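You operate a simulated robot arm through the tools that you are given. There is no shell and no other tool. Be economical: measure what you need, move in short steps, check, and stop when the job is done.

Carry out the task below with a simulated robot arm. There is one attempt and no reset: what you move stays moved.

JOB
Fetch the small black coil and set it in the green tray. Then take the grey spool and leave it in the green caddy. Then stack the box marked "-2" from the top of the long desk on top of the box that says "-5". Then put the red foam cover on the top of the short desk away on the top of the long desk. Then put the grey charger on the top of the grey mat. Then put the small blue coil on the top of the teal table away on the top of the short desk. Then press the teal mute key to switch it on. Then take the green patch plug from the top of the plug bench and put it on the low shelf of the plug bench. Then take the green cartridge and leave it on top of the white spool on the top of the plug bench. Then take the blue patch plug from the top of the ledge cabinet and leave it on top of the orange cable spool. Then put two of the belt packs from the top of the long table on the open shelf of the steel cabinet. Then lift the repair bin lid open. Keep to this order. Set down upright: red foam cover, green patch plug, blue patch plug, belt pack.

Only the result counts: the job must be done as asked and must still hold three seconds after the hand-in. Knocking over, shifting, dropping, spilling or breaking anything else fails it. A push-on lid holds only when it is set on centred and level and pressed home; a screw cap is set on level and turned clockwise until tight.

ROBOT AND FRAMES
A 7-joint arm with a fingered hand on a trunk, on a base that drives. Base frame: it is fixed to the floor where the robot stands at the start and does not move with it; the origin is under the middle of the robot, x ahead of it, y to its left, z up. Lengths are in cm, angles in degrees, forces in N, time in s.
With the tool pointing down near the work surface it reaches from about 36 to 70 cm from the robot's upright axis, wherever it stands. Its first joint turns from -69.0 to 172.0 degrees. Places, roughly: belt pack [600, -225, 75]; blue patch plug (3x3x6 cm) [150, -360, 90]; green caddy (28x15x5 cm) [130, -220, 70]; green cartridge (6x2x6 cm) [-10, -400, 90]; green effect box, orange effect box, yellow effect [50, 50, 75]; green patch plug (3x3x6 cm) [60, -380, 90]; green tray [75, 150, 75]; grey charger (6x7x3 cm) [110, -40, 70]; grey spool (6x6x4 cm) [60, 40, 70]; low shelf of the plug bench [40, -390, 30]; open shelf of the steel cabinet [610, -270, 30]; orange cable spool [275, -375, 75]; red foam cover (8x8x10 cm) [80, -40, 80]; repair bin lid [450, -100, 10]; small black coil (5x5x3 cm) [50, 20, 70]; small blue coil (5x5x3 cm) [50, -200, 70]; teal mute key [-70, -190, 80]; top of the grey mat (16x15 cm) [-68, -258, 74]; top of the long desk [90, 120, 70]; top of the short desk [90, -20, 70]; white spool (6x6x4 cm) [-10, -360, 90]. Payload 3.2 kg.
Tool frame: the origin (TCP) lies between the finger pads and is the grasp point; the fingertips stand 2.6 cm ahead of it; z points along the fingers, y is the line along which they close. The gripper opens to 8.8 cm. The gripper's body begins 3 cm behind the TCP. The gripper is a hand of 5 fingers: y runs from the thumb to the fingers, the wrist lies at [-1.6, -10.8, -17.2] in the tool frame, and closing takes about 1.5 s.
Orientation is that of the tool frame in the base frame, as a unit quaternion [w, x, y, z]. With the fingers straight down and the wrist toward the robot, the tool's x, y and z point along [0, 1, 0], [1, 0, 0] and [0, 0, -1] of the base frame.

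CONTROLS
- The arm moves only by the tool servo_tool. Its argument "increments" is a list of rows, each a list of 3 entries, a list of its own where there are three numbers: the shift along the tool's x, y, z in cm, then the turn, a rotation vector about the tool's x, y, z in degrees, then the finger opening in cm, from 0 to 8.8. In form: [[[tx, ty, tz], [wx, wy, wz], claw], ...]. A call has 1 to 12 rows; each row is the pose to reach, as a shift and turn from the pose commanded when the call began, along the tool's axes at that moment. A row lasts 0.2 s, in which the tool goes at most 5 cm and 8.6 degrees; a call with a longer step from one row to the next is refused whole, and so is a gripper value outside its range. Where a pose cannot be reached the arm comes as near as it can. A force on the tool above 40 N (or 10 N above the force at the start of the call, whichever is more), or a blocked arm, ends the call early, and 0.2 s more pass. The fingers move at their own pace (about 7.2 cm/s each) and stop on an object; they squeeze with about 22 N. The grip force told is the motor's: it shows also when the fingers shut on nothing. Time passes only in rows, and 0.2 s behind the last, so rows that repeat a pose let the fingers close. The reply holds the time, the measured pose of the TCP, the force on the tool along the base axes, the opening and the grip force, in the units named above and with some noise, with the torque about the TCP (base axes, N m) and any sound that the robot's microphone picked up.
- Cameras (640 x 400 px; columns grow to the right, rows downward): "scene" is now at [12.59, 2.96, 132.53]; the picture's right is [0.36, -0.93, 0.00], its down [-0.68, -0.26, -0.69] and it looks along [0.64, 0.25, -0.73] (base axes); focal length 269 px, centre (320, 200). "wrist" rides on the gripper at [6.7, -9.7, -11.7] in the tool frame; the picture's right is [-0.71, 0.33, -0.62], its down [-0.65, -0.65, 0.39] and it looks along [-0.28, 0.68, 0.68] (tool axes); focal length 234 px, centre (320, 200). There is no depth. A picture from a camera that has moved, and an enlarged one, comes with that camera's place and axes in the base frame and with its lens.
- snapshot(camera): a new picture of that camera. No time passes.
- move_column(by): slides the trunk up (or, below 0, down) by that many cm; the arm and the scene camera ride with it, the base frame stays. It gives what a move gives, with no picture.
- steer(legs): drives the robot by 1 to 6 legs, each [ahead, left, turn to the left] in cm, cm and degrees, along the robot's own axes; the way and the turn of a leg run together, so that a leg with both is an arc; at most 150 cm and 180 degrees a leg. The arm and the cameras ride along, it lands a little off, and it stops where it bumps. It gives what a move gives.
- grasp_type(shape): the hand has 5 fingers and takes this shape, open, in about a second: jaw (thumb against the fingers, like two jaws); tri (thumb and two fingers); tip (a fingertip pinch); poke (one finger out to press); point (the index stretched); flat (the hand flat); cup (the hand cupped); fist (a fist). The gripper value then closes the fingers along that shape, each until it touches; the sizes above hold for jaw. It gives what a move gives, with no picture.
- turn_head(pan, tilt): turns the head with the scene camera to pan (to the left, within 86 degrees either way) and tilt (down, from -29 to 69), counted from straight ahead of the robot. It gives what a move gives.
- close_up(camera, box): a new picture of the part [left, top, right, bottom] of that camera's present view, enlarged. No time passes.
- sign_off(): hands the job in; it is judged then, once.

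Go step by step. Nothing tells you exact positions but the pictures and the camera data: compare them with the known pose of the tool, close in by small moves and look again before you grip or let go. The budget is 567 turns and 360 pictures, counting those below and the enlarged ones. Unless the task says otherwise, let go and move clear before handing in.

The tools are called after "Request:" as name(argument=value, ...) on one line, values as JSON. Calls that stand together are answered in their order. servo_tool: Moves the arm, as the interface text tells. Its arguments: {"type":"object","properties":{"increments":{"type":"array","items":{"type":"array"}}},"required":["increments"]} The other tools are called the same way: move_column (by) slides the trunk up or down; grasp_type (shape) gives the hand a shape; steer (legs) drives the base; turn_head (pan, tilt) turns the head that bears the scene camera; snapshot (camera) takes a picture; close_up (camera, box) takes an enlarged picture of a part of a camera's view; sign_off () hands the job in.

At the start:

```text
clock: 0.0
position: [37.56, 11.46, 105.01]
tcp_rot: [-0.001, 0.707, 0.707, 0.0]
wrist_force: [0.0, -0.8, 1.1]
ft_torque: [-0.01, -0.01, 0.0]
opening: 8.76
gripper_force: 0.0
shape: jaw
trunk travel left (down, up): [-65.0, 19.0]
robot x, y, heading: [-0.18, -0.05, 0.1]
head pan, tilt: [21.0, 46.6]
```

scene: 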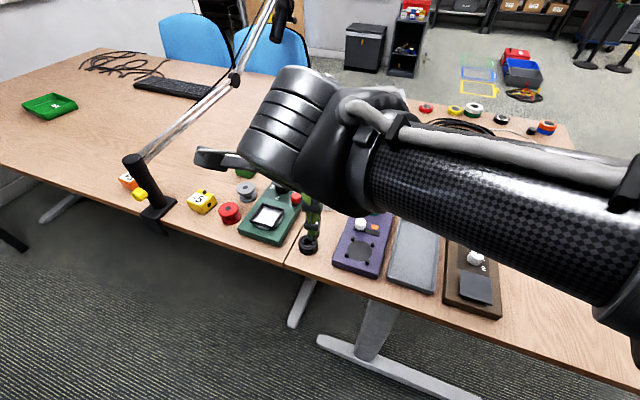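
wrist: 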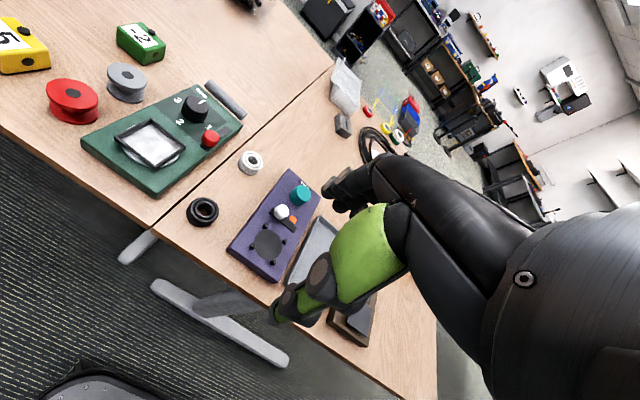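

I see the coil near (50,20) on the desk edge, with the boxes and spools to its left. First I look more closely.

Request:
close_up(camera="scene", box=[100, 140, 340, 290])

Request:
close_up(camera="wrist", box=[0, 0, 320, 200])

Request:
close_up(camera="wrist", box=[160, 130, 320, 230])

```text
2.67 times, centred on (220, 215) of scene
camera zoom: at [12.59, 2.96, 132.53], right [0.36, -0.93, 0.0], down [-0.68, -0.26, -0.69], along [0.64, 0.25, -0.73], focal length 717 px, centre (587, 160)
```

zoom: 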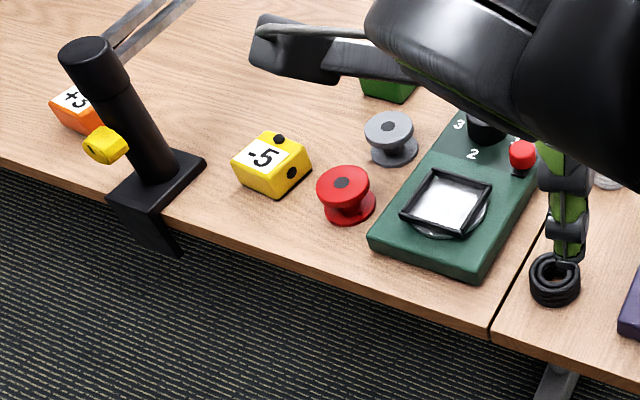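

```text
2.00 times, centred on (160, 100) of wrist
camera zoom: at [27.77, 18.08, 116.72], right [0.33, -0.71, 0.62], down [-0.65, -0.65, -0.39], along [0.68, -0.28, -0.68], focal length 468 px, centre (640, 400)
```

zoom: 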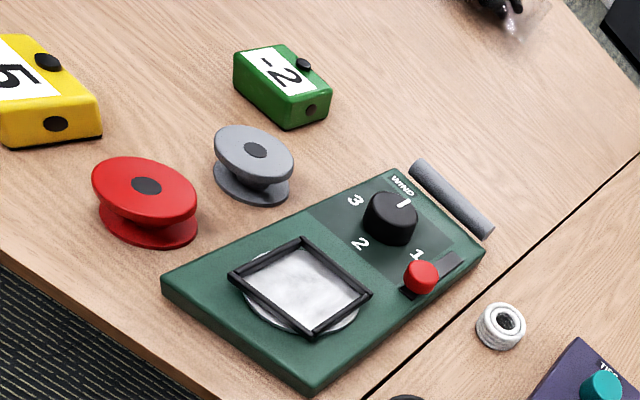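

```text
4.00 times, centred on (240, 180) of wrist
camera zoom: at [27.77, 18.08, 116.72], right [0.33, -0.71, 0.62], down [-0.65, -0.65, -0.39], along [0.68, -0.28, -0.68], focal length 937 px, centre (640, 280)
```

zoom: 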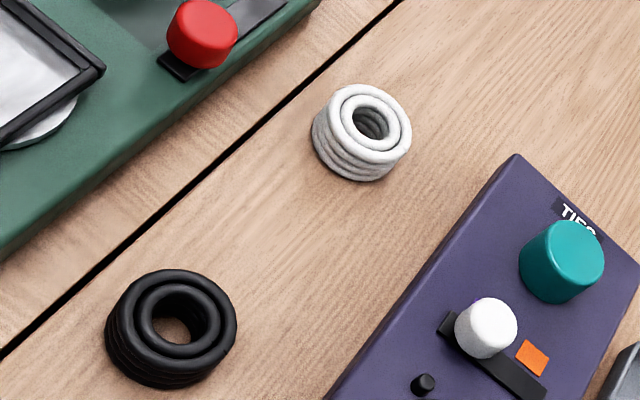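

The coil triangulates to about (47.8, 20.0, 74.5), with the desk top near z=73. Now I move above the coil and look at the hand.

Request:
servo_tool(increments=[[[2, 2.5, 4], [0, 0, 0], 8.8], [[4, 5, 8], [0, 0, 0], 8.8], [[6, 7.5, 12], [0, 0, 0], 8.8], [[8.5, 10.2, 15], [0, 0, 0], 8.8], [[8.5, 10.2, 15], [0, 0, 0], 8.8]])

Request:
snapshot(camera="wrist")

Request:
snapshot(camera="scene")

```text
refused: row 1 steps farther than a row can; nothing moved
```

```text
354 pictures are left
camera wrist: at [27.77, 18.08, 116.72], right [0.33, -0.71, 0.62], down [-0.65, -0.65, -0.39], along [0.68, -0.28, -0.68], focal length 234 px, centre (320, 200)
```

wrist: 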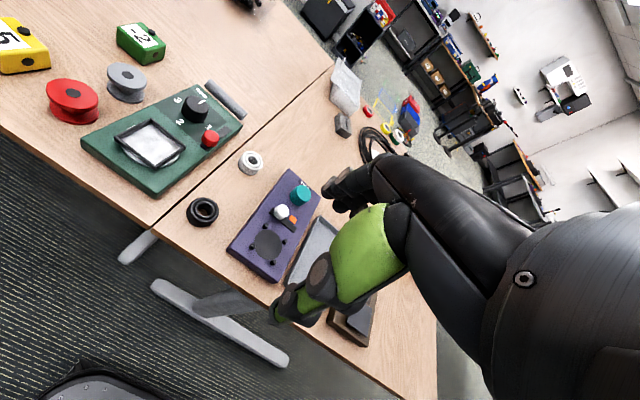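

```text
353 pictures are left
camera scene: at [12.59, 2.96, 132.53], right [0.36, -0.93, 0.0], down [-0.68, -0.26, -0.69], along [0.64, 0.25, -0.73], focal length 269 px, centre (320, 200)
```

scene: 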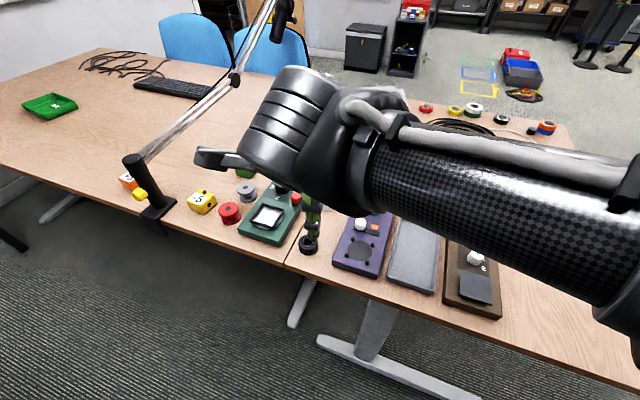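

The step was too long per row, so I use finer rows.

Request:
servo_tool(increments=[[[1.7, 2, 3], [0, 0, 0], 8.8], [[3.4, 4, 6], [0, 0, 0], 8.8], [[5.1, 6, 9], [0, 0, 0], 8.8], [[6.8, 8, 12], [0, 0, 0], 8.8], [[8.5, 10, 15], [0, 0, 0], 8.8], [[8.5, 10.2, 17], [0, 0, 0], 8.8]])

Request:
snapshot(camera="wrist")

Request:
snapshot(camera="scene")

```text
clock: 1.6
position: [50.03, 18.66, 91.83]
tcp_rot: [-0.028, 0.726, 0.685, 0.039]
wrist_force: [0.1, 0.5, -0.7]
ft_torque: [0.0, -0.03, -0.02]
opening: 8.8
gripper_force: 0.0
shape: jaw
trunk travel left (down, up): [-65.0, 19.0]
robot x, y, heading: [0.09, 0.21, 0.1]
head pan, tilt: [21.0, 46.6]
stopped in row 6: the arm was blocked; the commanded pose is now the measured one
```

```text
352 pictures are left
camera wrist: at [40.34, 24.67, 104.08], right [0.28, -0.78, 0.56], down [-0.68, -0.57, -0.46], along [0.68, -0.25, -0.69], focal length 234 px, centre (320, 200)
```

wrist: 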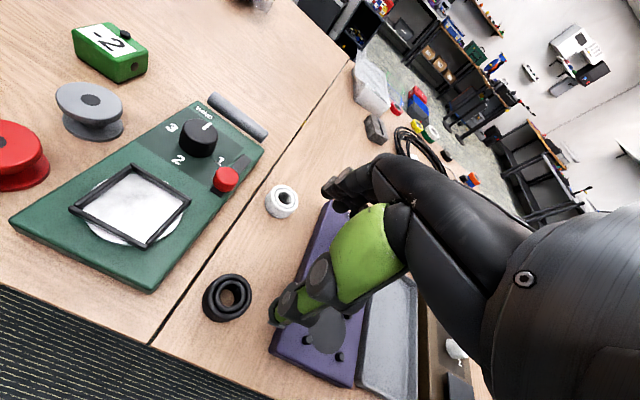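

```text
351 pictures are left
camera scene: at [12.62, 2.93, 132.52], right [0.36, -0.93, 0.0], down [-0.68, -0.26, -0.69], along [0.64, 0.25, -0.73], focal length 269 px, centre (320, 200)
```

scene: 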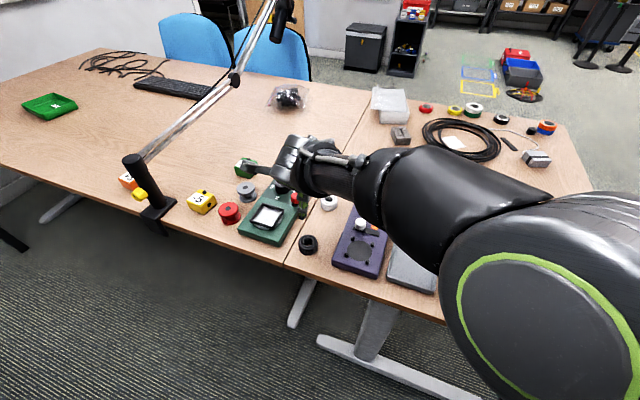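

The arm got blocked at z≈92; the trunk may be too high for a low reach. I lower the column in small steps.

Request:
move_column(by=-8)

Request:
turn_head(pan=-10, tilt=55)

Request:
snapshot(camera="scene")

```text
clock: 2.8
position: [49.85, 18.69, 83.98]
tcp_rot: [-0.028, 0.726, 0.686, 0.039]
wrist_force: [0.3, -0.2, -0.3]
ft_torque: [0.0, 0.0, -0.03]
opening: 8.79
gripper_force: 0.2
shape: jaw
trunk travel left (down, up): [-57.0, 27.0]
robot x, y, heading: [-0.29, 0.07, -0.1]
head pan, tilt: [21.0, 46.6]
```

```text
clock: 3.7
position: [49.89, 18.71, 83.87]
tcp_rot: [-0.028, 0.727, 0.685, 0.039]
wrist_force: [0.3, -0.3, 0.0]
ft_torque: [0.03, 0.0, -0.02]
opening: 8.78
gripper_force: 0.0
shape: jaw
trunk travel left (down, up): [-57.0, 27.0]
robot x, y, heading: [0.13, 0.08, 0.1]
head pan, tilt: [-10.0, 55.0]
```

```text
350 pictures are left
camera scene: at [12.23, -1.16, 123.4], right [-0.17, -0.98, 0.0], down [-0.81, 0.14, -0.57], along [0.57, -0.1, -0.82], focal length 269 px, centre (320, 200)
```

scene: 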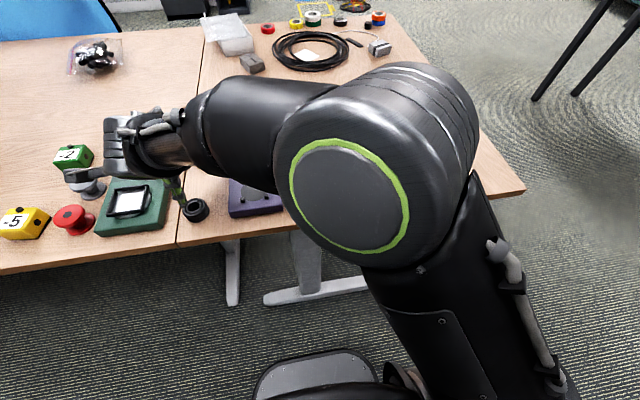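

I raise the tool, straighten it, and lower the column further so that the arm works in a freer posture.

Request:
servo_tool(increments=[[[0, 0, -4], [0, -1, -1], 8.8], [[0, 0, -8], [0.5, -3, -2], 8.8], [[0, 0, -12], [0.9, -5.4, -3.3], 8.8], [[0, 0, -14], [0.9, -5.4, -3.3], 8.8], [[0, 0, -14], [0.9, -5.4, -3.3], 8.8]])

Request:
move_column(by=-13)

Request:
turn_head(pan=20, tilt=45)

Request:
snapshot(camera="scene")

Request:
snapshot(camera="wrist")

```text
clock: 4.9
position: [49.61, 17.45, 97.82]
tcp_rot: [0.0, 0.707, 0.707, 0.0]
wrist_force: [0.8, 0.1, -0.3]
ft_torque: [0.02, 0.0, -0.02]
opening: 8.82
gripper_force: 0.0
shape: jaw
trunk travel left (down, up): [-57.0, 27.0]
robot x, y, heading: [-0.05, -0.1, -0.1]
head pan, tilt: [-10.0, 55.0]
```

```text
clock: 6.5
position: [49.54, 17.55, 84.86]
tcp_rot: [0.0, 0.707, 0.707, 0.0]
wrist_force: [-0.2, -0.1, -0.2]
ft_torque: [0.01, 0.0, 0.0]
opening: 8.77
gripper_force: 0.0
shape: jaw
trunk travel left (down, up): [-44.0, 40.0]
robot x, y, heading: [0.05, 0.2, 0.0]
head pan, tilt: [-10.0, 55.0]
```

```text
clock: 7.5
position: [49.68, 17.43, 84.98]
tcp_rot: [0.0, 0.708, 0.707, 0.001]
wrist_force: [0.1, 0.6, -0.1]
ft_torque: [0.0, 0.03, 0.03]
opening: 8.79
gripper_force: 0.1
shape: jaw
trunk travel left (down, up): [-44.0, 40.0]
robot x, y, heading: [0.18, 0.15, -0.2]
head pan, tilt: [20.0, 45.0]
```

```text
349 pictures are left
camera scene: at [12.77, 2.86, 111.74], right [0.34, -0.94, 0.0], down [-0.66, -0.24, -0.71], along [0.66, 0.24, -0.71], focal length 269 px, centre (320, 200)
```

scene: 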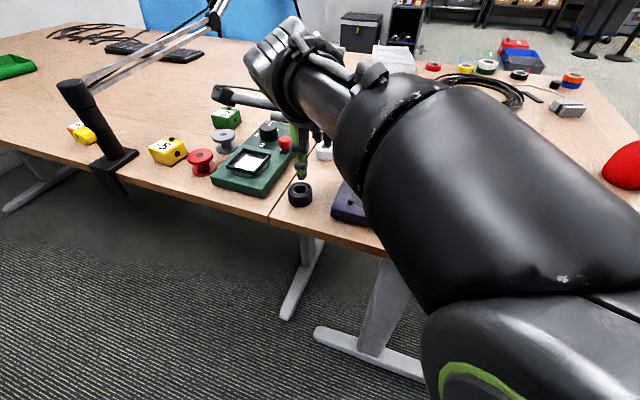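

```text
348 pictures are left
camera wrist: at [39.77, 24.09, 96.53], right [0.33, -0.71, 0.62], down [-0.65, -0.65, -0.39], along [0.68, -0.28, -0.68], focal length 234 px, centre (320, 200)
```

wrist: 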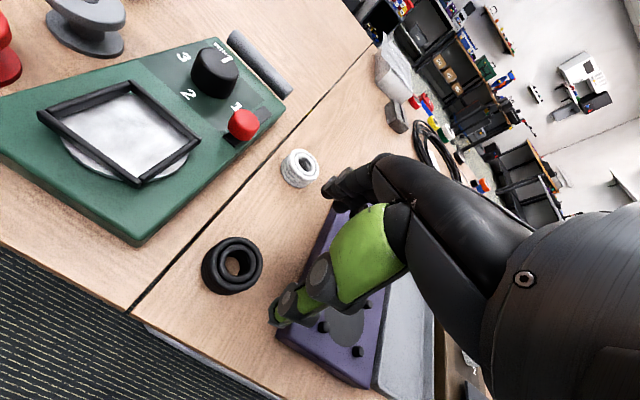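

Now aligning above the coil at (47.8, 19.95), and dropping slightly to check the fingers against the pedals.

Request:
servo_tool(increments=[[[2.45, -1.8, 1], [0, 0, 0], 8.8], [[2.45, -1.8, 4], [0, 0, 0], 8.8], [[2.45, -1.8, 4], [0, 0, 0], 8.8]])

Request:
close_up(camera="scene", box=[200, 80, 400, 240])

Request:
snapshot(camera="wrist")

```text
clock: 8.3
position: [48.52, 19.14, 82.67]
tcp_rot: [-0.015, 0.713, 0.701, 0.017]
wrist_force: [1.0, -0.1, -0.7]
ft_torque: [-0.02, 0.01, -0.02]
opening: 8.78
gripper_force: 0.0
shape: jaw
trunk travel left (down, up): [-44.0, 40.0]
robot x, y, heading: [-0.07, 0.21, 0.1]
head pan, tilt: [20.0, 45.0]
```

```text
2.50 times, centred on (300, 160) of scene
camera zoom: at [12.76, 2.87, 111.75], right [0.34, -0.94, 0.0], down [-0.66, -0.24, -0.71], along [0.66, 0.24, -0.71], focal length 672 px, centre (370, 300)
```

zoom: 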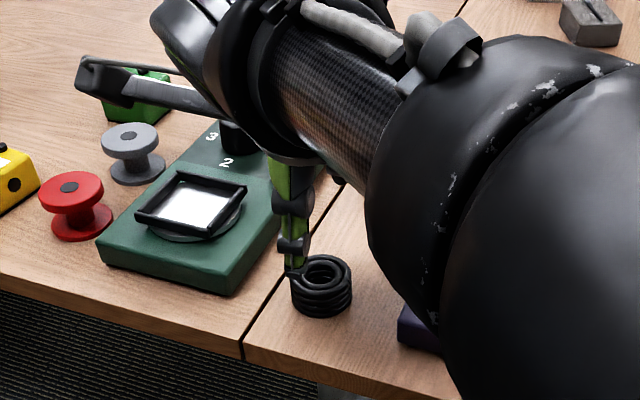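

```text
346 pictures are left
camera wrist: at [38.72, 25.43, 94.6], right [0.32, -0.74, 0.59], down [-0.66, -0.62, -0.42], along [0.68, -0.26, -0.69], focal length 234 px, centre (320, 200)
```

wrist: 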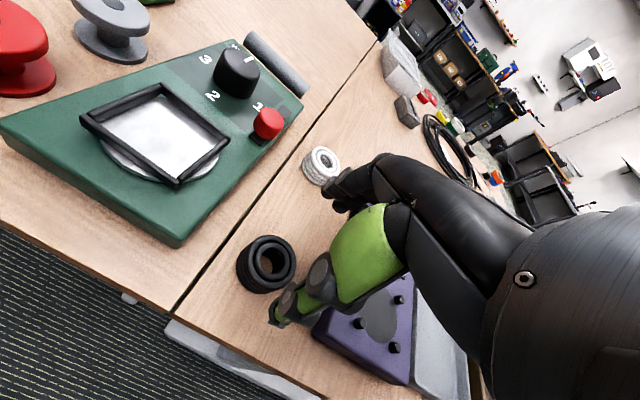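

The arm reaches a joint limit here with the target too far right of its range. I raise the column a bit and shift the robot 18 cm to the right so the coil lies more to its left.

Request:
move_column(by=10)

Request:
steer(legs=[[0, -18, 0]])

Request:
servo_tool(increments=[[[4.5, 0, 0], [0, -1, -0.8], 8.8], [[9, 0, 0], [0, -2, -1.8], 8.8], [[13.5, 0, 0], [0, -2, -1.8], 8.8], [[18, 0, 0], [0, -2, -1.8], 8.8], [[18, 0, 3], [0, -2, -1.8], 8.8], [[18, 0, 7], [0, -2, -1.8], 8.8], [[18, 0, 7], [0, -2, -1.8], 8.8]])

```text
clock: 9.6
position: [48.38, 19.19, 92.65]
tcp_rot: [-0.014, 0.712, 0.701, 0.018]
wrist_force: [0.0, 0.5, -0.2]
ft_torque: [-0.01, 0.0, 0.0]
opening: 8.78
gripper_force: 0.0
shape: jaw
trunk travel left (down, up): [-54.0, 30.0]
robot x, y, heading: [-0.24, 0.27, -0.1]
head pan, tilt: [20.0, 45.0]
```

```text
clock: 11.1
position: [48.41, 1.05, 92.55]
tcp_rot: [-0.016, 0.713, 0.701, 0.018]
wrist_force: [-0.6, -0.2, 0.4]
ft_torque: [0.01, 0.02, -0.03]
opening: 8.77
gripper_force: 0.0
shape: jaw
trunk travel left (down, up): [-54.0, 30.0]
robot x, y, heading: [-0.26, -17.72, -0.1]
head pan, tilt: [20.0, 45.0]
```

```text
clock: 12.7
position: [48.88, 8.0, 86.37]
tcp_rot: [-0.008, 0.709, 0.705, 0.012]
wrist_force: [0.2, 0.3, 0.3]
ft_torque: [0.01, 0.0, 0.04]
opening: 8.83
gripper_force: 0.1
shape: jaw
out of reach, approached as far as the arm can: row 2, 3, 4, 5, 6, 7
trunk travel left (down, up): [-54.0, 30.0]
robot x, y, heading: [-0.12, -18.25, -0.1]
head pan, tilt: [20.0, 45.0]
```

Going left is what's limited, so I keep targets straight ahead instead. I recentre the arm and drive left.

Request:
servo_tool(increments=[[[-4.5, 0, -1], [0, 0, 0], 8.8], [[-9, 0, -2], [0.4, -1, -0.6], 8.8], [[-13.5, 0, -3], [0.4, -1, -0.6], 8.8], [[-18, 0, -3], [0.4, -1, -0.6], 8.8], [[-18, 0, -3], [0.4, -1, -0.6], 8.8]])

Request:
steer(legs=[[0, 30, 0]])

Request:
snapshot(camera="wrist")

```text
clock: 13.9
position: [48.34, -9.21, 88.43]
tcp_rot: [0.001, 0.698, 0.716, -0.004]
wrist_force: [0.7, 0.7, -0.2]
ft_torque: [0.02, 0.01, 0.03]
opening: 8.81
gripper_force: 0.1
shape: jaw
trunk travel left (down, up): [-54.0, 30.0]
robot x, y, heading: [-0.03, -18.17, -0.1]
head pan, tilt: [20.0, 45.0]
```

```text
clock: 16.0
position: [48.31, 21.03, 88.42]
tcp_rot: [0.001, 0.699, 0.715, -0.003]
wrist_force: [-0.1, -0.8, 0.0]
ft_torque: [0.03, 0.0, 0.0]
opening: 8.79
gripper_force: 0.1
shape: jaw
trunk travel left (down, up): [-54.0, 30.0]
robot x, y, heading: [-0.35, 12.14, 0.1]
head pan, tilt: [20.0, 45.0]
```

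```text
345 pictures are left
camera wrist: at [38.44, 27.52, 100.03], right [0.35, -0.69, 0.63], down [-0.64, -0.67, -0.38], along [0.68, -0.27, -0.68], focal length 234 px, centre (320, 200)
```

wrist: 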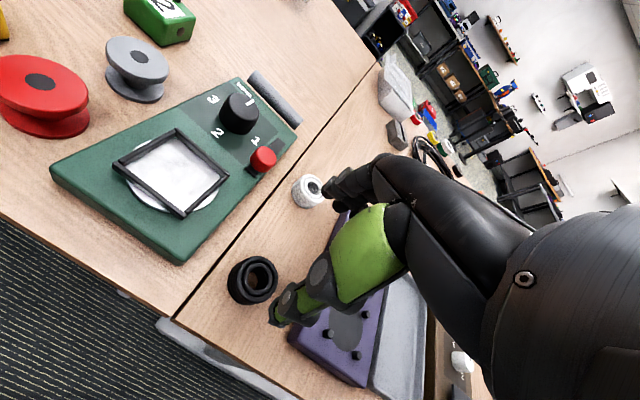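

Coil is consistently at (47.7, 19.9). Descending above it in steps.

Request:
servo_tool(increments=[[[-1.15, -0.6, 4], [0, 0, 0], 8.8], [[-1.15, -0.6, 7], [0, 0, 0], 8.8], [[-1.15, -0.6, 9], [0, 0, 0], 8.8], [[-1.15, -0.6, 9], [0, 0, 0], 8.8]])

Request:
close_up(camera="scene", box=[160, 80, 400, 240])

Request:
close_up(camera="wrist", box=[200, 130, 440, 330])

```text
clock: 17.0
position: [47.72, 19.7, 79.41]
tcp_rot: [0.002, 0.698, 0.716, -0.003]
wrist_force: [0.1, -0.3, -0.6]
ft_torque: [-0.01, 0.0, 0.01]
opening: 8.79
gripper_force: 0.1
shape: jaw
trunk travel left (down, up): [-54.0, 30.0]
robot x, y, heading: [0.27, 11.53, -0.0]
head pan, tilt: [20.0, 45.0]
```

```text
2.50 times, centred on (280, 160) of scene
camera zoom: at [12.79, 14.99, 121.75], right [0.34, -0.94, 0.0], down [-0.66, -0.24, -0.71], along [0.66, 0.24, -0.71], focal length 672 px, centre (420, 300)
```

zoom: 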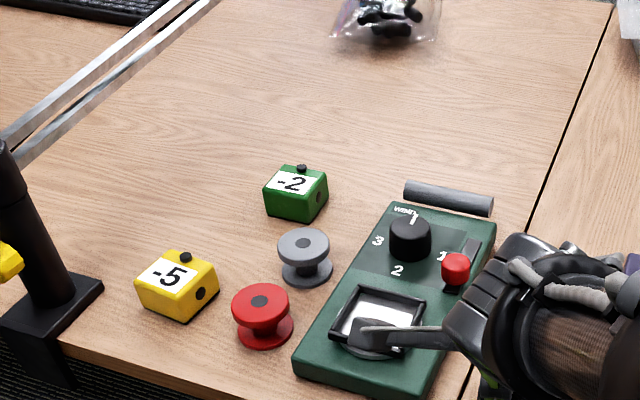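

```text
2.00 times, centred on (320, 230) of wrist
camera zoom: at [37.83, 26.2, 91.08], right [0.35, -0.7, 0.63], down [-0.64, -0.67, -0.38], along [0.68, -0.27, -0.68], focal length 468 px, centre (320, 140)
```

zoom: 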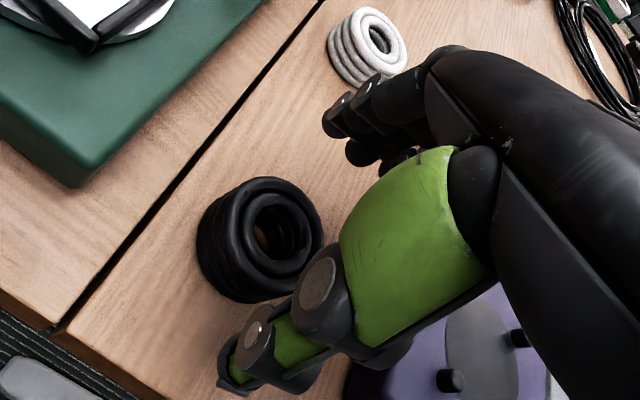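

Aligned. Descending to TCP z≈76 and closing.

Request:
servo_tool(increments=[[[0.15, 0, 1.6], [0, 0, 0], 8.8], [[0.15, 0, 3.1], [0, 0, 0], 8.8], [[0.15, 0, 3.1], [0, 0, 0], 4.0], [[0.15, 0, 3.1], [0, 0, 0], 4.0], [[0.15, 0, 3.1], [0, 0, 0], 3.0], [[0.15, 0, 3.1], [0, 0, 0], 3.0], [[0.15, 0, 3.1], [0, 0, 0], 3.0], [[0.15, 0, 3.1], [0, 0, 0], 3.0]])

Request:
close_up(camera="wrist", box=[200, 130, 440, 330])

```text
clock: 18.8
position: [48.01, 20.07, 77.24]
tcp_rot: [-0.008, 0.702, 0.712, 0.01]
wrist_force: [0.3, 0.9, 5.2]
ft_torque: [-0.03, -0.08, -0.04]
opening: 4.23
gripper_force: 21.7
shape: jaw
trunk travel left (down, up): [-54.0, 30.0]
robot x, y, heading: [-0.14, 12.27, -0.0]
head pan, tilt: [20.0, 45.0]
```

```text
2.00 times, centred on (320, 230) of wrist
camera zoom: at [38.05, 26.2, 89.11], right [0.34, -0.72, 0.61], down [-0.64, -0.65, -0.41], along [0.69, -0.25, -0.68], focal length 468 px, centre (320, 140)
```

zoom: 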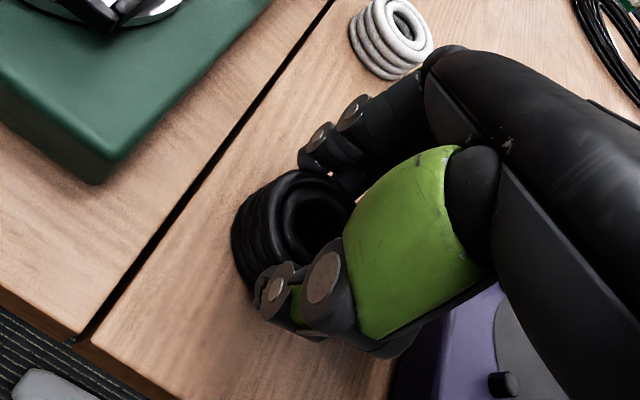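

Gripped at 4.2 cm opening. Lifting with the column and checking the hold.

Request:
move_column(by=12)

Request:
turn_head(pan=40, tilt=35)

Request:
snapshot(camera="wrist")

Request:
snapshot(camera="scene")

```text
clock: 20.3
position: [47.93, 20.14, 89.0]
tcp_rot: [-0.01, 0.702, 0.712, 0.008]
wrist_force: [0.5, -0.8, -0.4]
ft_torque: [0.0, -0.02, -0.02]
opening: 4.19
gripper_force: 22.1
shape: jaw
trunk travel left (down, up): [-66.0, 18.0]
robot x, y, heading: [-0.0, 12.25, -0.2]
head pan, tilt: [20.0, 45.0]
```

```text
clock: 21.1
position: [47.9, 20.13, 89.04]
tcp_rot: [-0.011, 0.702, 0.712, 0.008]
wrist_force: [0.4, -0.2, -0.3]
ft_torque: [-0.02, -0.03, 0.02]
opening: 4.2
gripper_force: 22.3
shape: jaw
trunk travel left (down, up): [-66.0, 18.0]
robot x, y, heading: [0.49, 11.89, -0.2]
head pan, tilt: [40.0, 35.0]
```

```text
341 pictures are left
camera wrist: at [38.06, 26.22, 100.95], right [0.34, -0.72, 0.6], down [-0.65, -0.65, -0.4], along [0.68, -0.25, -0.69], focal length 234 px, centre (320, 200)
```

wrist: 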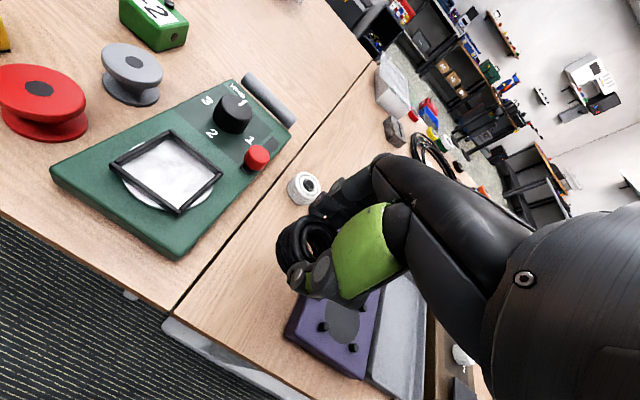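

```text
340 pictures are left
camera scene: at [11.92, 17.87, 135.22], right [0.64, -0.77, 0.0], down [-0.44, -0.37, -0.82], along [0.63, 0.53, -0.57], focal length 269 px, centre (320, 200)
```

scene: 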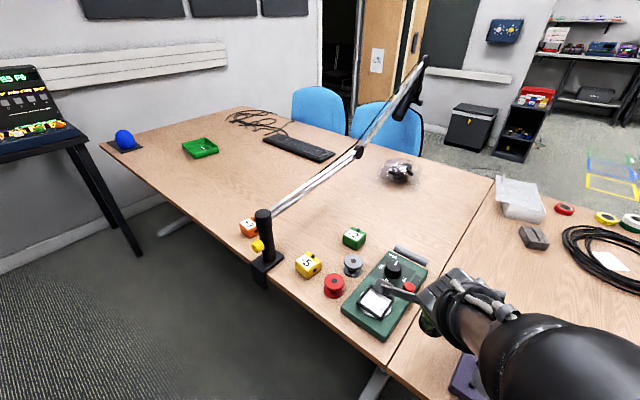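

The coil is held. The green tray is near (77,160); a lamp post stands at the desk edge (y≈73), so I back off before driving left.

Request:
steer(legs=[[-32, 0, 0], [0, 134, 0]])

Request:
turn_head(pan=15, tilt=35)

Request:
snapshot(camera="scene")

```text
clock: 29.5
position: [15.35, 153.59, 89.19]
tcp_rot: [-0.01, 0.699, 0.715, 0.008]
wrist_force: [0.3, 0.5, -1.1]
ft_torque: [0.0, 0.02, 0.0]
opening: 4.21
gripper_force: 21.9
shape: jaw
trunk travel left (down, up): [-66.0, 18.0]
robot x, y, heading: [-32.2, 145.42, 0.5]
head pan, tilt: [40.0, 35.0]
```

```text
clock: 30.4
position: [15.42, 153.64, 89.28]
tcp_rot: [-0.012, 0.699, 0.715, 0.01]
wrist_force: [-0.3, -0.3, -0.7]
ft_torque: [0.01, -0.01, -0.03]
opening: 4.2
gripper_force: 22.0
shape: jaw
trunk travel left (down, up): [-66.0, 18.0]
robot x, y, heading: [-32.46, 145.02, 0.7]
head pan, tilt: [15.0, 35.0]
```

```text
339 pictures are left
camera scene: at [-18.85, 147.68, 135.23], right [0.27, -0.96, 0.0], down [-0.55, -0.15, -0.82], along [0.79, 0.22, -0.57], focal length 269 px, centre (320, 200)
```

scene: 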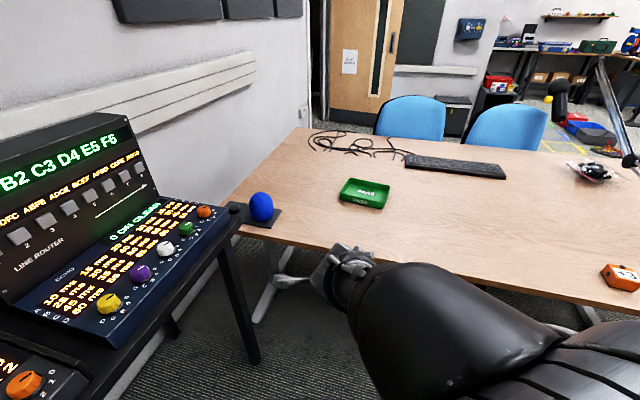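

Tray centre is near (77, 156). Driving ahead, then looking again.

Request:
steer(legs=[[44, 0, -0.7]])

Request:
turn_head(pan=10, tilt=45)

Request:
snapshot(camera="scene")

Request:
snapshot(camera="wrist")

```text
clock: 33.1
position: [59.65, 153.24, 89.2]
tcp_rot: [-0.013, 0.702, 0.712, 0.009]
wrist_force: [0.7, -0.6, 0.3]
ft_torque: [0.0, 0.05, -0.03]
opening: 4.21
gripper_force: 22.0
shape: jaw
trunk travel left (down, up): [-66.0, 18.0]
robot x, y, heading: [11.43, 145.01, 0.1]
head pan, tilt: [15.0, 35.0]
```

```text
clock: 33.8
position: [59.78, 153.16, 89.3]
tcp_rot: [-0.014, 0.703, 0.711, 0.011]
wrist_force: [0.7, 0.3, -1.6]
ft_torque: [-0.01, -0.01, 0.0]
opening: 4.21
gripper_force: 21.7
shape: jaw
trunk travel left (down, up): [-66.0, 18.0]
robot x, y, heading: [11.93, 145.28, -0.1]
head pan, tilt: [10.0, 45.0]
```

```text
338 pictures are left
camera scene: at [24.85, 146.78, 133.75], right [0.17, -0.99, 0.0], down [-0.7, -0.12, -0.71], along [0.7, 0.12, -0.71], focal length 269 px, centre (320, 200)
```

scene: 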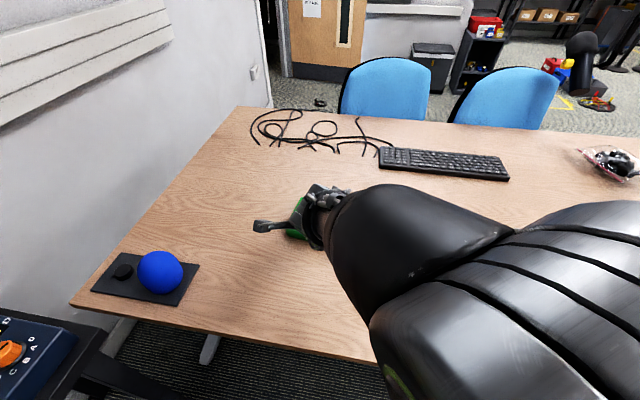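

```text
337 pictures are left
camera wrist: at [49.82, 159.28, 101.2], right [0.34, -0.72, 0.6], down [-0.65, -0.64, -0.41], along [0.68, -0.25, -0.69], focal length 234 px, centre (320, 200)
```

wrist: 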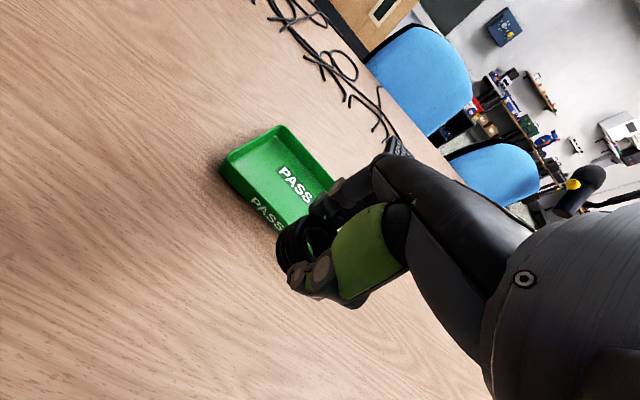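

Tray interior centre is about (75, 154). Moving over it.

Request:
servo_tool(increments=[[[0.2, 4, 0], [0, 0, 0], 3], [[0.5, 8, 0], [0.3, -0.8, -0.4], 3], [[0.9, 12, 0], [0.3, -1.6, -0.4], 3], [[0.9, 15, 0], [0.3, -1.6, -0.6], 3], [[0.9, 15.2, 3], [0.3, -1.6, -0.6], 3], [[0.9, 15.2, 6], [0.3, -1.6, -0.6], 3], [[0.9, 15.2, 6], [0.3, -1.6, -0.6], 3]])

Request:
snapshot(camera="wrist")

Request:
close_up(camera="scene", box=[220, 120, 420, 260])

```text
clock: 35.4
position: [74.77, 154.42, 83.09]
tcp_rot: [-0.005, 0.699, 0.715, -0.003]
wrist_force: [-0.1, 0.0, -2.1]
ft_torque: [0.02, 0.02, 0.02]
opening: 4.19
gripper_force: 21.7
shape: jaw
trunk travel left (down, up): [-66.0, 18.0]
robot x, y, heading: [11.74, 145.18, -0.3]
head pan, tilt: [10.0, 45.0]
```

```text
336 pictures are left
camera wrist: at [64.93, 160.73, 94.82], right [0.35, -0.7, 0.62], down [-0.64, -0.66, -0.38], along [0.68, -0.26, -0.68], focal length 234 px, centre (320, 200)
```

wrist: 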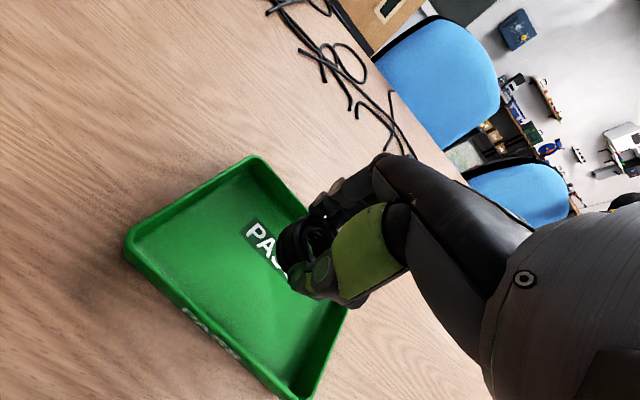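

```text
2.86 times, centred on (320, 190) of scene
camera zoom: at [24.82, 146.75, 133.75], right [0.17, -0.99, 0.0], down [-0.7, -0.12, -0.71], along [0.7, 0.12, -0.71], focal length 768 px, centre (320, 229)
```

zoom: 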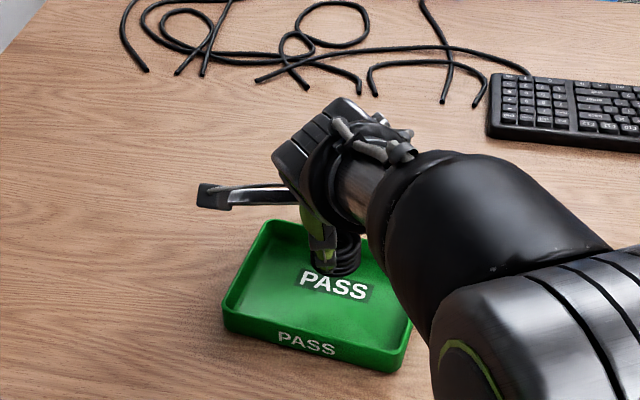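

Well centred over the tray. Lowering and releasing.

Request:
servo_tool(increments=[[[0, 0, 2.5], [0, 0, 0], 3], [[0, 0, 4.4], [0, 0, 0], 3], [[0, 0, 4.4], [0, 0, 0], 3]])

Request:
close_up(camera="wrist", box=[200, 180, 400, 320])

```text
clock: 36.2
position: [74.82, 154.55, 78.69]
tcp_rot: [-0.004, 0.699, 0.715, -0.002]
wrist_force: [0.3, 0.9, -1.7]
ft_torque: [0.04, 0.04, 0.01]
opening: 4.19
gripper_force: 21.9
shape: jaw
trunk travel left (down, up): [-66.0, 18.0]
robot x, y, heading: [11.55, 145.8, -0.2]
head pan, tilt: [10.0, 45.0]
```

```text
2.86 times, centred on (300, 250) of wrist
camera zoom: at [64.9, 160.82, 90.53], right [0.35, -0.7, 0.62], down [-0.64, -0.66, -0.39], along [0.68, -0.26, -0.68], focal length 669 px, centre (377, 57)
```

zoom: 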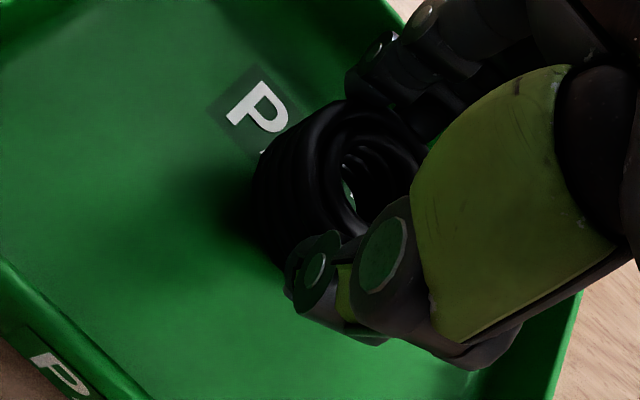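

Request:
servo_tool(increments=[[[0, 0, 0.6], [0, 0, 0], 3], [[0, 0, 1.0], [0, 0, 0], 3], [[0, 0, 1.0], [0, 0, 0], 6], [[0, 0, 1.0], [0, 0, 0], 8.8], [[0, 0, 1.0], [0, 0, 0], 8.8], [[0, 0, 1.0], [0, 0, 0], 8.8], [[0, 0, -2], [0, 0, 0], 8.8], [[0, 0, -6], [0, 0, 0], 8.8], [[0, 0, -10], [0, 0, 0], 8.8]])

Request:
snapshot(camera="wrist")

```text
clock: 38.2
position: [74.95, 154.02, 88.48]
tcp_rot: [-0.008, 0.704, 0.71, -0.002]
wrist_force: [-0.6, 0.3, -0.3]
ft_torque: [-0.03, -0.02, -0.01]
opening: 8.78
gripper_force: 0.1
shape: jaw
trunk travel left (down, up): [-66.0, 18.0]
robot x, y, heading: [11.81, 145.38, -0.2]
head pan, tilt: [10.0, 45.0]
```

```text
333 pictures are left
camera wrist: at [65.29, 160.29, 100.41], right [0.35, -0.71, 0.61], down [-0.65, -0.65, -0.38], along [0.67, -0.27, -0.69], focal length 234 px, centre (320, 200)
```

wrist: 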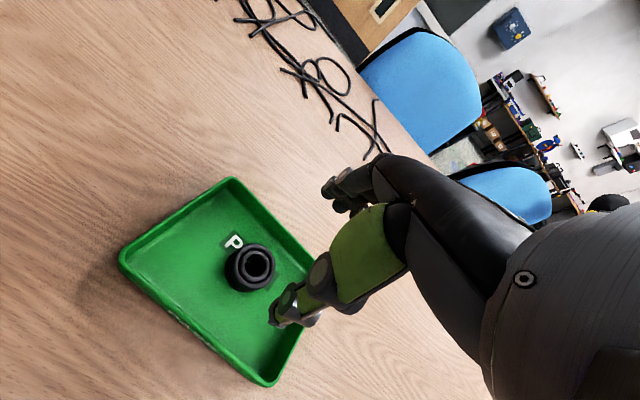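

The coil sits flat in the tray. Next the grey spool near (57, 44): back off, drive right past the lamp post, and come in again.

Request:
steer(legs=[[-52, 0, 0], [0, -109, 0], [40, 0, 0]])

Request:
turn_head(pan=20, tilt=45)

Request:
snapshot(camera="scene")

Request:
snapshot(camera="wrist")

```text
clock: 48.5
position: [62.05, 43.99, 89.07]
tcp_rot: [-0.007, 0.708, 0.706, 0.001]
wrist_force: [0.4, 0.1, -0.5]
ft_torque: [-0.02, 0.01, 0.01]
opening: 8.77
gripper_force: 0.1
shape: jaw
trunk travel left (down, up): [-66.0, 18.0]
robot x, y, heading: [-1.22, 36.6, -0.9]
head pan, tilt: [10.0, 45.0]
```

```text
clock: 49.2
position: [62.11, 43.86, 89.06]
tcp_rot: [-0.008, 0.708, 0.706, 0.003]
wrist_force: [0.8, 0.1, 0.6]
ft_torque: [-0.01, 0.02, 0.01]
opening: 8.81
gripper_force: 0.1
shape: jaw
trunk travel left (down, up): [-66.0, 18.0]
robot x, y, heading: [-1.37, 36.11, -0.9]
head pan, tilt: [20.0, 45.0]
```

```text
332 pictures are left
camera scene: at [11.33, 38.79, 133.75], right [0.33, -0.94, 0.0], down [-0.67, -0.23, -0.71], along [0.67, 0.23, -0.71], focal length 269 px, centre (320, 200)
```

scene: 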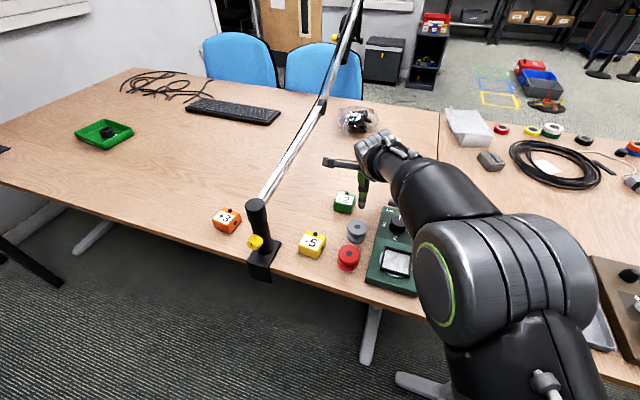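

```text
331 pictures are left
camera wrist: at [52.43, 50.35, 100.9], right [0.33, -0.72, 0.61], down [-0.66, -0.64, -0.39], along [0.67, -0.27, -0.69], focal length 234 px, centre (320, 200)
```

wrist: 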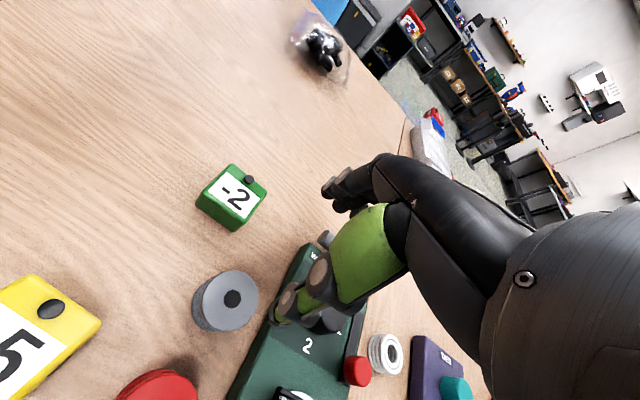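

Grey spool is at about (58.2, 44.4), pedal edge at y≈40. Moving above it and lowering partway.

Request:
servo_tool(increments=[[[0.5, -2, 0], [0, 0, 0], 8.8], [[0.8, -3.9, 2], [0.2, -0.8, 0], 8.8], [[0.8, -3.9, 5], [0.2, -0.8, 0], 8.8], [[0.8, -3.9, 8], [0.2, -0.8, 0], 8.8], [[0.8, -3.9, 8], [0.2, -0.8, 0], 8.8]])

Request:
close_up(camera="scene", box=[290, 130, 450, 290])

Request:
snapshot(camera="wrist")

```text
clock: 50.4
position: [58.39, 44.44, 81.5]
tcp_rot: [-0.008, 0.712, 0.702, 0.002]
wrist_force: [0.6, -0.3, 0.0]
ft_torque: [0.02, 0.0, 0.0]
opening: 8.78
gripper_force: 0.1
shape: jaw
trunk travel left (down, up): [-66.0, 18.0]
robot x, y, heading: [-1.44, 35.8, -0.8]
head pan, tilt: [20.0, 45.0]
```

```text
2.50 times, centred on (370, 210) of scene
camera zoom: at [11.28, 38.78, 133.75], right [0.33, -0.94, 0.0], down [-0.67, -0.23, -0.71], along [0.67, 0.23, -0.71], focal length 672 px, centre (195, 175)
```

zoom: 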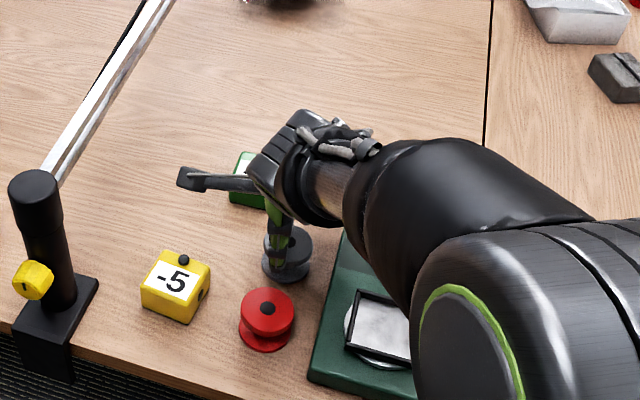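

```text
329 pictures are left
camera wrist: at [48.83, 51.08, 93.34], right [0.33, -0.72, 0.61], down [-0.67, -0.64, -0.39], along [0.67, -0.28, -0.69], focal length 234 px, centre (320, 200)
```

wrist: 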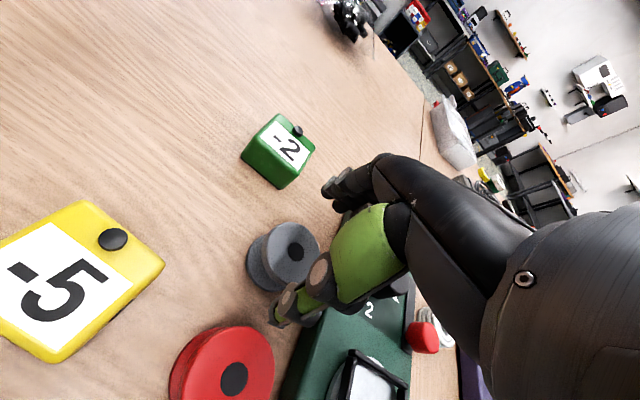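

Red spool is close behind, so I narrow the opening to 7.4 before descending, then grip.

Request:
servo_tool(increments=[[[0.2, 0.1, 0], [0, 0, 0], 7.4], [[0.2, 0.1, 0], [0, 0, 0], 7.4], [[0.2, 0.1, 2], [0, 0, 0], 7.4], [[0.2, 0.1, 3.9], [0, 0, 0], 7.4], [[0.2, 0.1, 3.9], [0, 0, 0], 7.4]])

Request:
close_up(camera="wrist", box=[200, 150, 440, 350])

Request:
close_up(camera="scene", box=[310, 160, 410, 280])

```text
clock: 51.6
position: [58.01, 45.23, 77.16]
tcp_rot: [-0.003, 0.707, 0.707, -0.004]
wrist_force: [0.9, -0.7, 0.2]
ft_torque: [-0.01, 0.01, 0.02]
opening: 7.45
gripper_force: 0.0
shape: jaw
trunk travel left (down, up): [-66.0, 18.0]
robot x, y, heading: [-1.57, 36.27, -0.9]
head pan, tilt: [20.0, 45.0]
```

```text
2.00 times, centred on (320, 250) of wrist
camera zoom: at [48.47, 51.81, 88.86], right [0.34, -0.71, 0.62], down [-0.66, -0.65, -0.38], along [0.67, -0.28, -0.68], focal length 468 px, centre (320, 100)
```

zoom: 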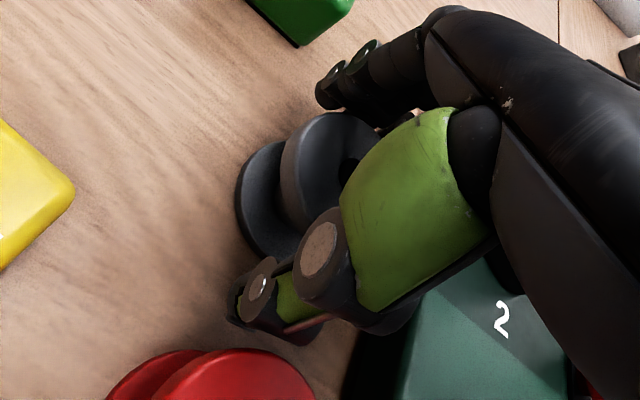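

```text
3.33 times, centred on (360, 220) of scene
camera zoom: at [11.32, 38.79, 133.75], right [0.33, -0.94, 0.0], down [-0.67, -0.23, -0.71], along [0.67, 0.23, -0.71], focal length 896 px, centre (187, 133)
```

zoom: 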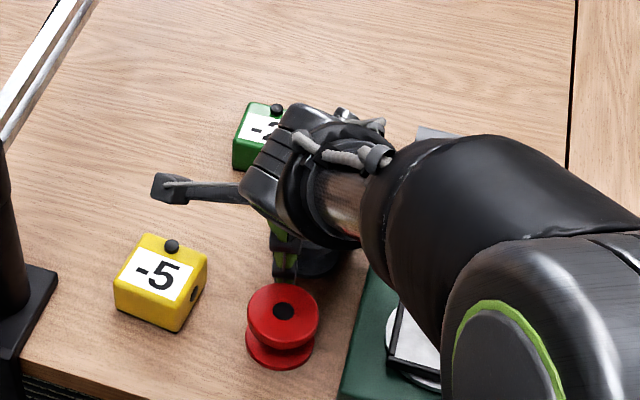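

The fingers straddle the spool. Centring slightly and gripping.

Request:
servo_tool(increments=[[[-0.6, 0.2, 0], [0, 0, 0], 7.4], [[-0.6, 0.2, 0], [0, 0, 0], 4.5], [[-0.6, 0.2, 0], [0, 0, 0], 4.5], [[-0.6, 0.2, 0], [0, 0, 0], 4.5], [[-0.6, 0.2, 0], [0, 0, 0], 4.5], [[-0.6, 0.2, -3], [0, 0, 0], 4.5], [[-0.6, 0.2, -7], [0, 0, 0], 4.5], [[-0.6, 0.2, -10], [0, 0, 0], 4.5]])

Request:
snapshot(camera="wrist")

```text
clock: 53.4
position: [58.71, 43.31, 86.24]
tcp_rot: [-0.015, 0.716, 0.698, -0.007]
wrist_force: [0.1, -0.3, -0.1]
ft_torque: [-0.02, -0.04, -0.01]
opening: 4.68
gripper_force: 22.1
shape: jaw
trunk travel left (down, up): [-66.0, 18.0]
robot x, y, heading: [-1.67, 36.3, -1.0]
head pan, tilt: [20.0, 45.0]
```

```text
326 pictures are left
camera wrist: at [49.49, 50.07, 98.34], right [0.33, -0.72, 0.61], down [-0.68, -0.63, -0.37], along [0.65, -0.29, -0.7], focal length 234 px, centre (320, 200)
```

wrist: 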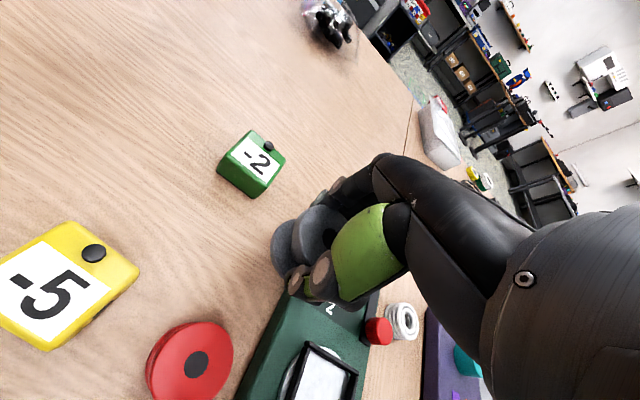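

Spool held. Next the teal table and green caddy near (130,-220): I back off and survey the area to the right.

Request:
steer(legs=[[-45, 0, 0]])

Request:
turn_head(pan=-45, tilt=20)

Request:
snapshot(camera="scene")

Request:
turn_head(pan=-84, tilt=20)

Request:
snapshot(camera="scene")

```text
clock: 56.1
position: [13.78, 44.44, 87.14]
tcp_rot: [-0.015, 0.715, 0.699, 0.002]
wrist_force: [-0.4, 0.3, 0.2]
ft_torque: [-0.01, -0.01, 0.01]
opening: 4.63
gripper_force: 22.0
shape: jaw
trunk travel left (down, up): [-66.0, 18.0]
robot x, y, heading: [-46.33, 36.73, -1.0]
head pan, tilt: [20.0, 45.0]
```

```text
clock: 57.5
position: [13.76, 44.26, 87.19]
tcp_rot: [-0.016, 0.717, 0.697, 0.002]
wrist_force: [0.4, -0.1, 0.4]
ft_torque: [0.02, -0.04, 0.0]
opening: 4.65
gripper_force: 22.0
shape: jaw
trunk travel left (down, up): [-66.0, 18.0]
robot x, y, heading: [-46.43, 37.14, -0.7]
head pan, tilt: [-45.0, 20.0]
```

```text
325 pictures are left
camera scene: at [-34.99, 30.14, 137.61], right [-0.72, -0.7, 0.0], down [-0.24, 0.25, -0.94], along [0.66, -0.67, -0.34], focal length 269 px, centre (320, 200)
```

scene: 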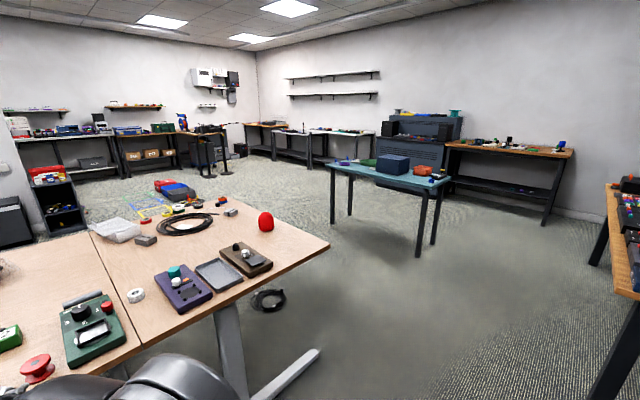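

```text
clock: 58.5
position: [13.75, 44.2, 87.36]
tcp_rot: [-0.017, 0.717, 0.697, 0.002]
wrist_force: [0.6, -0.1, 0.4]
ft_torque: [-0.01, 0.0, 0.0]
opening: 4.66
gripper_force: 22.0
shape: jaw
trunk travel left (down, up): [-66.0, 18.0]
robot x, y, heading: [-46.77, 36.81, -0.7]
head pan, tilt: [-84.0, 20.0]
```

```text
324 pictures are left
camera scene: at [-40.64, 27.54, 137.61], right [-1.0, -0.09, 0.0], down [-0.03, 0.34, -0.94], along [0.09, -0.94, -0.34], focal length 269 px, centre (320, 200)
```

scene: 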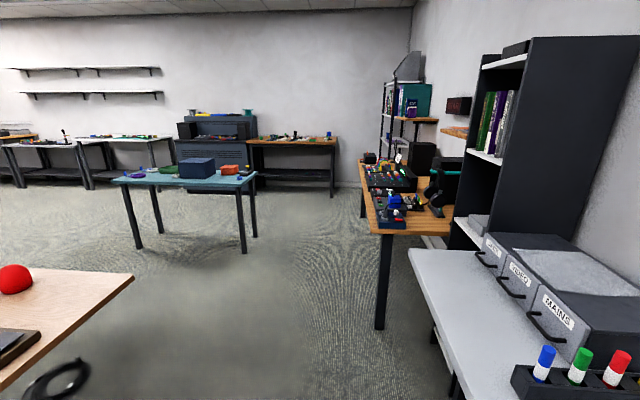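

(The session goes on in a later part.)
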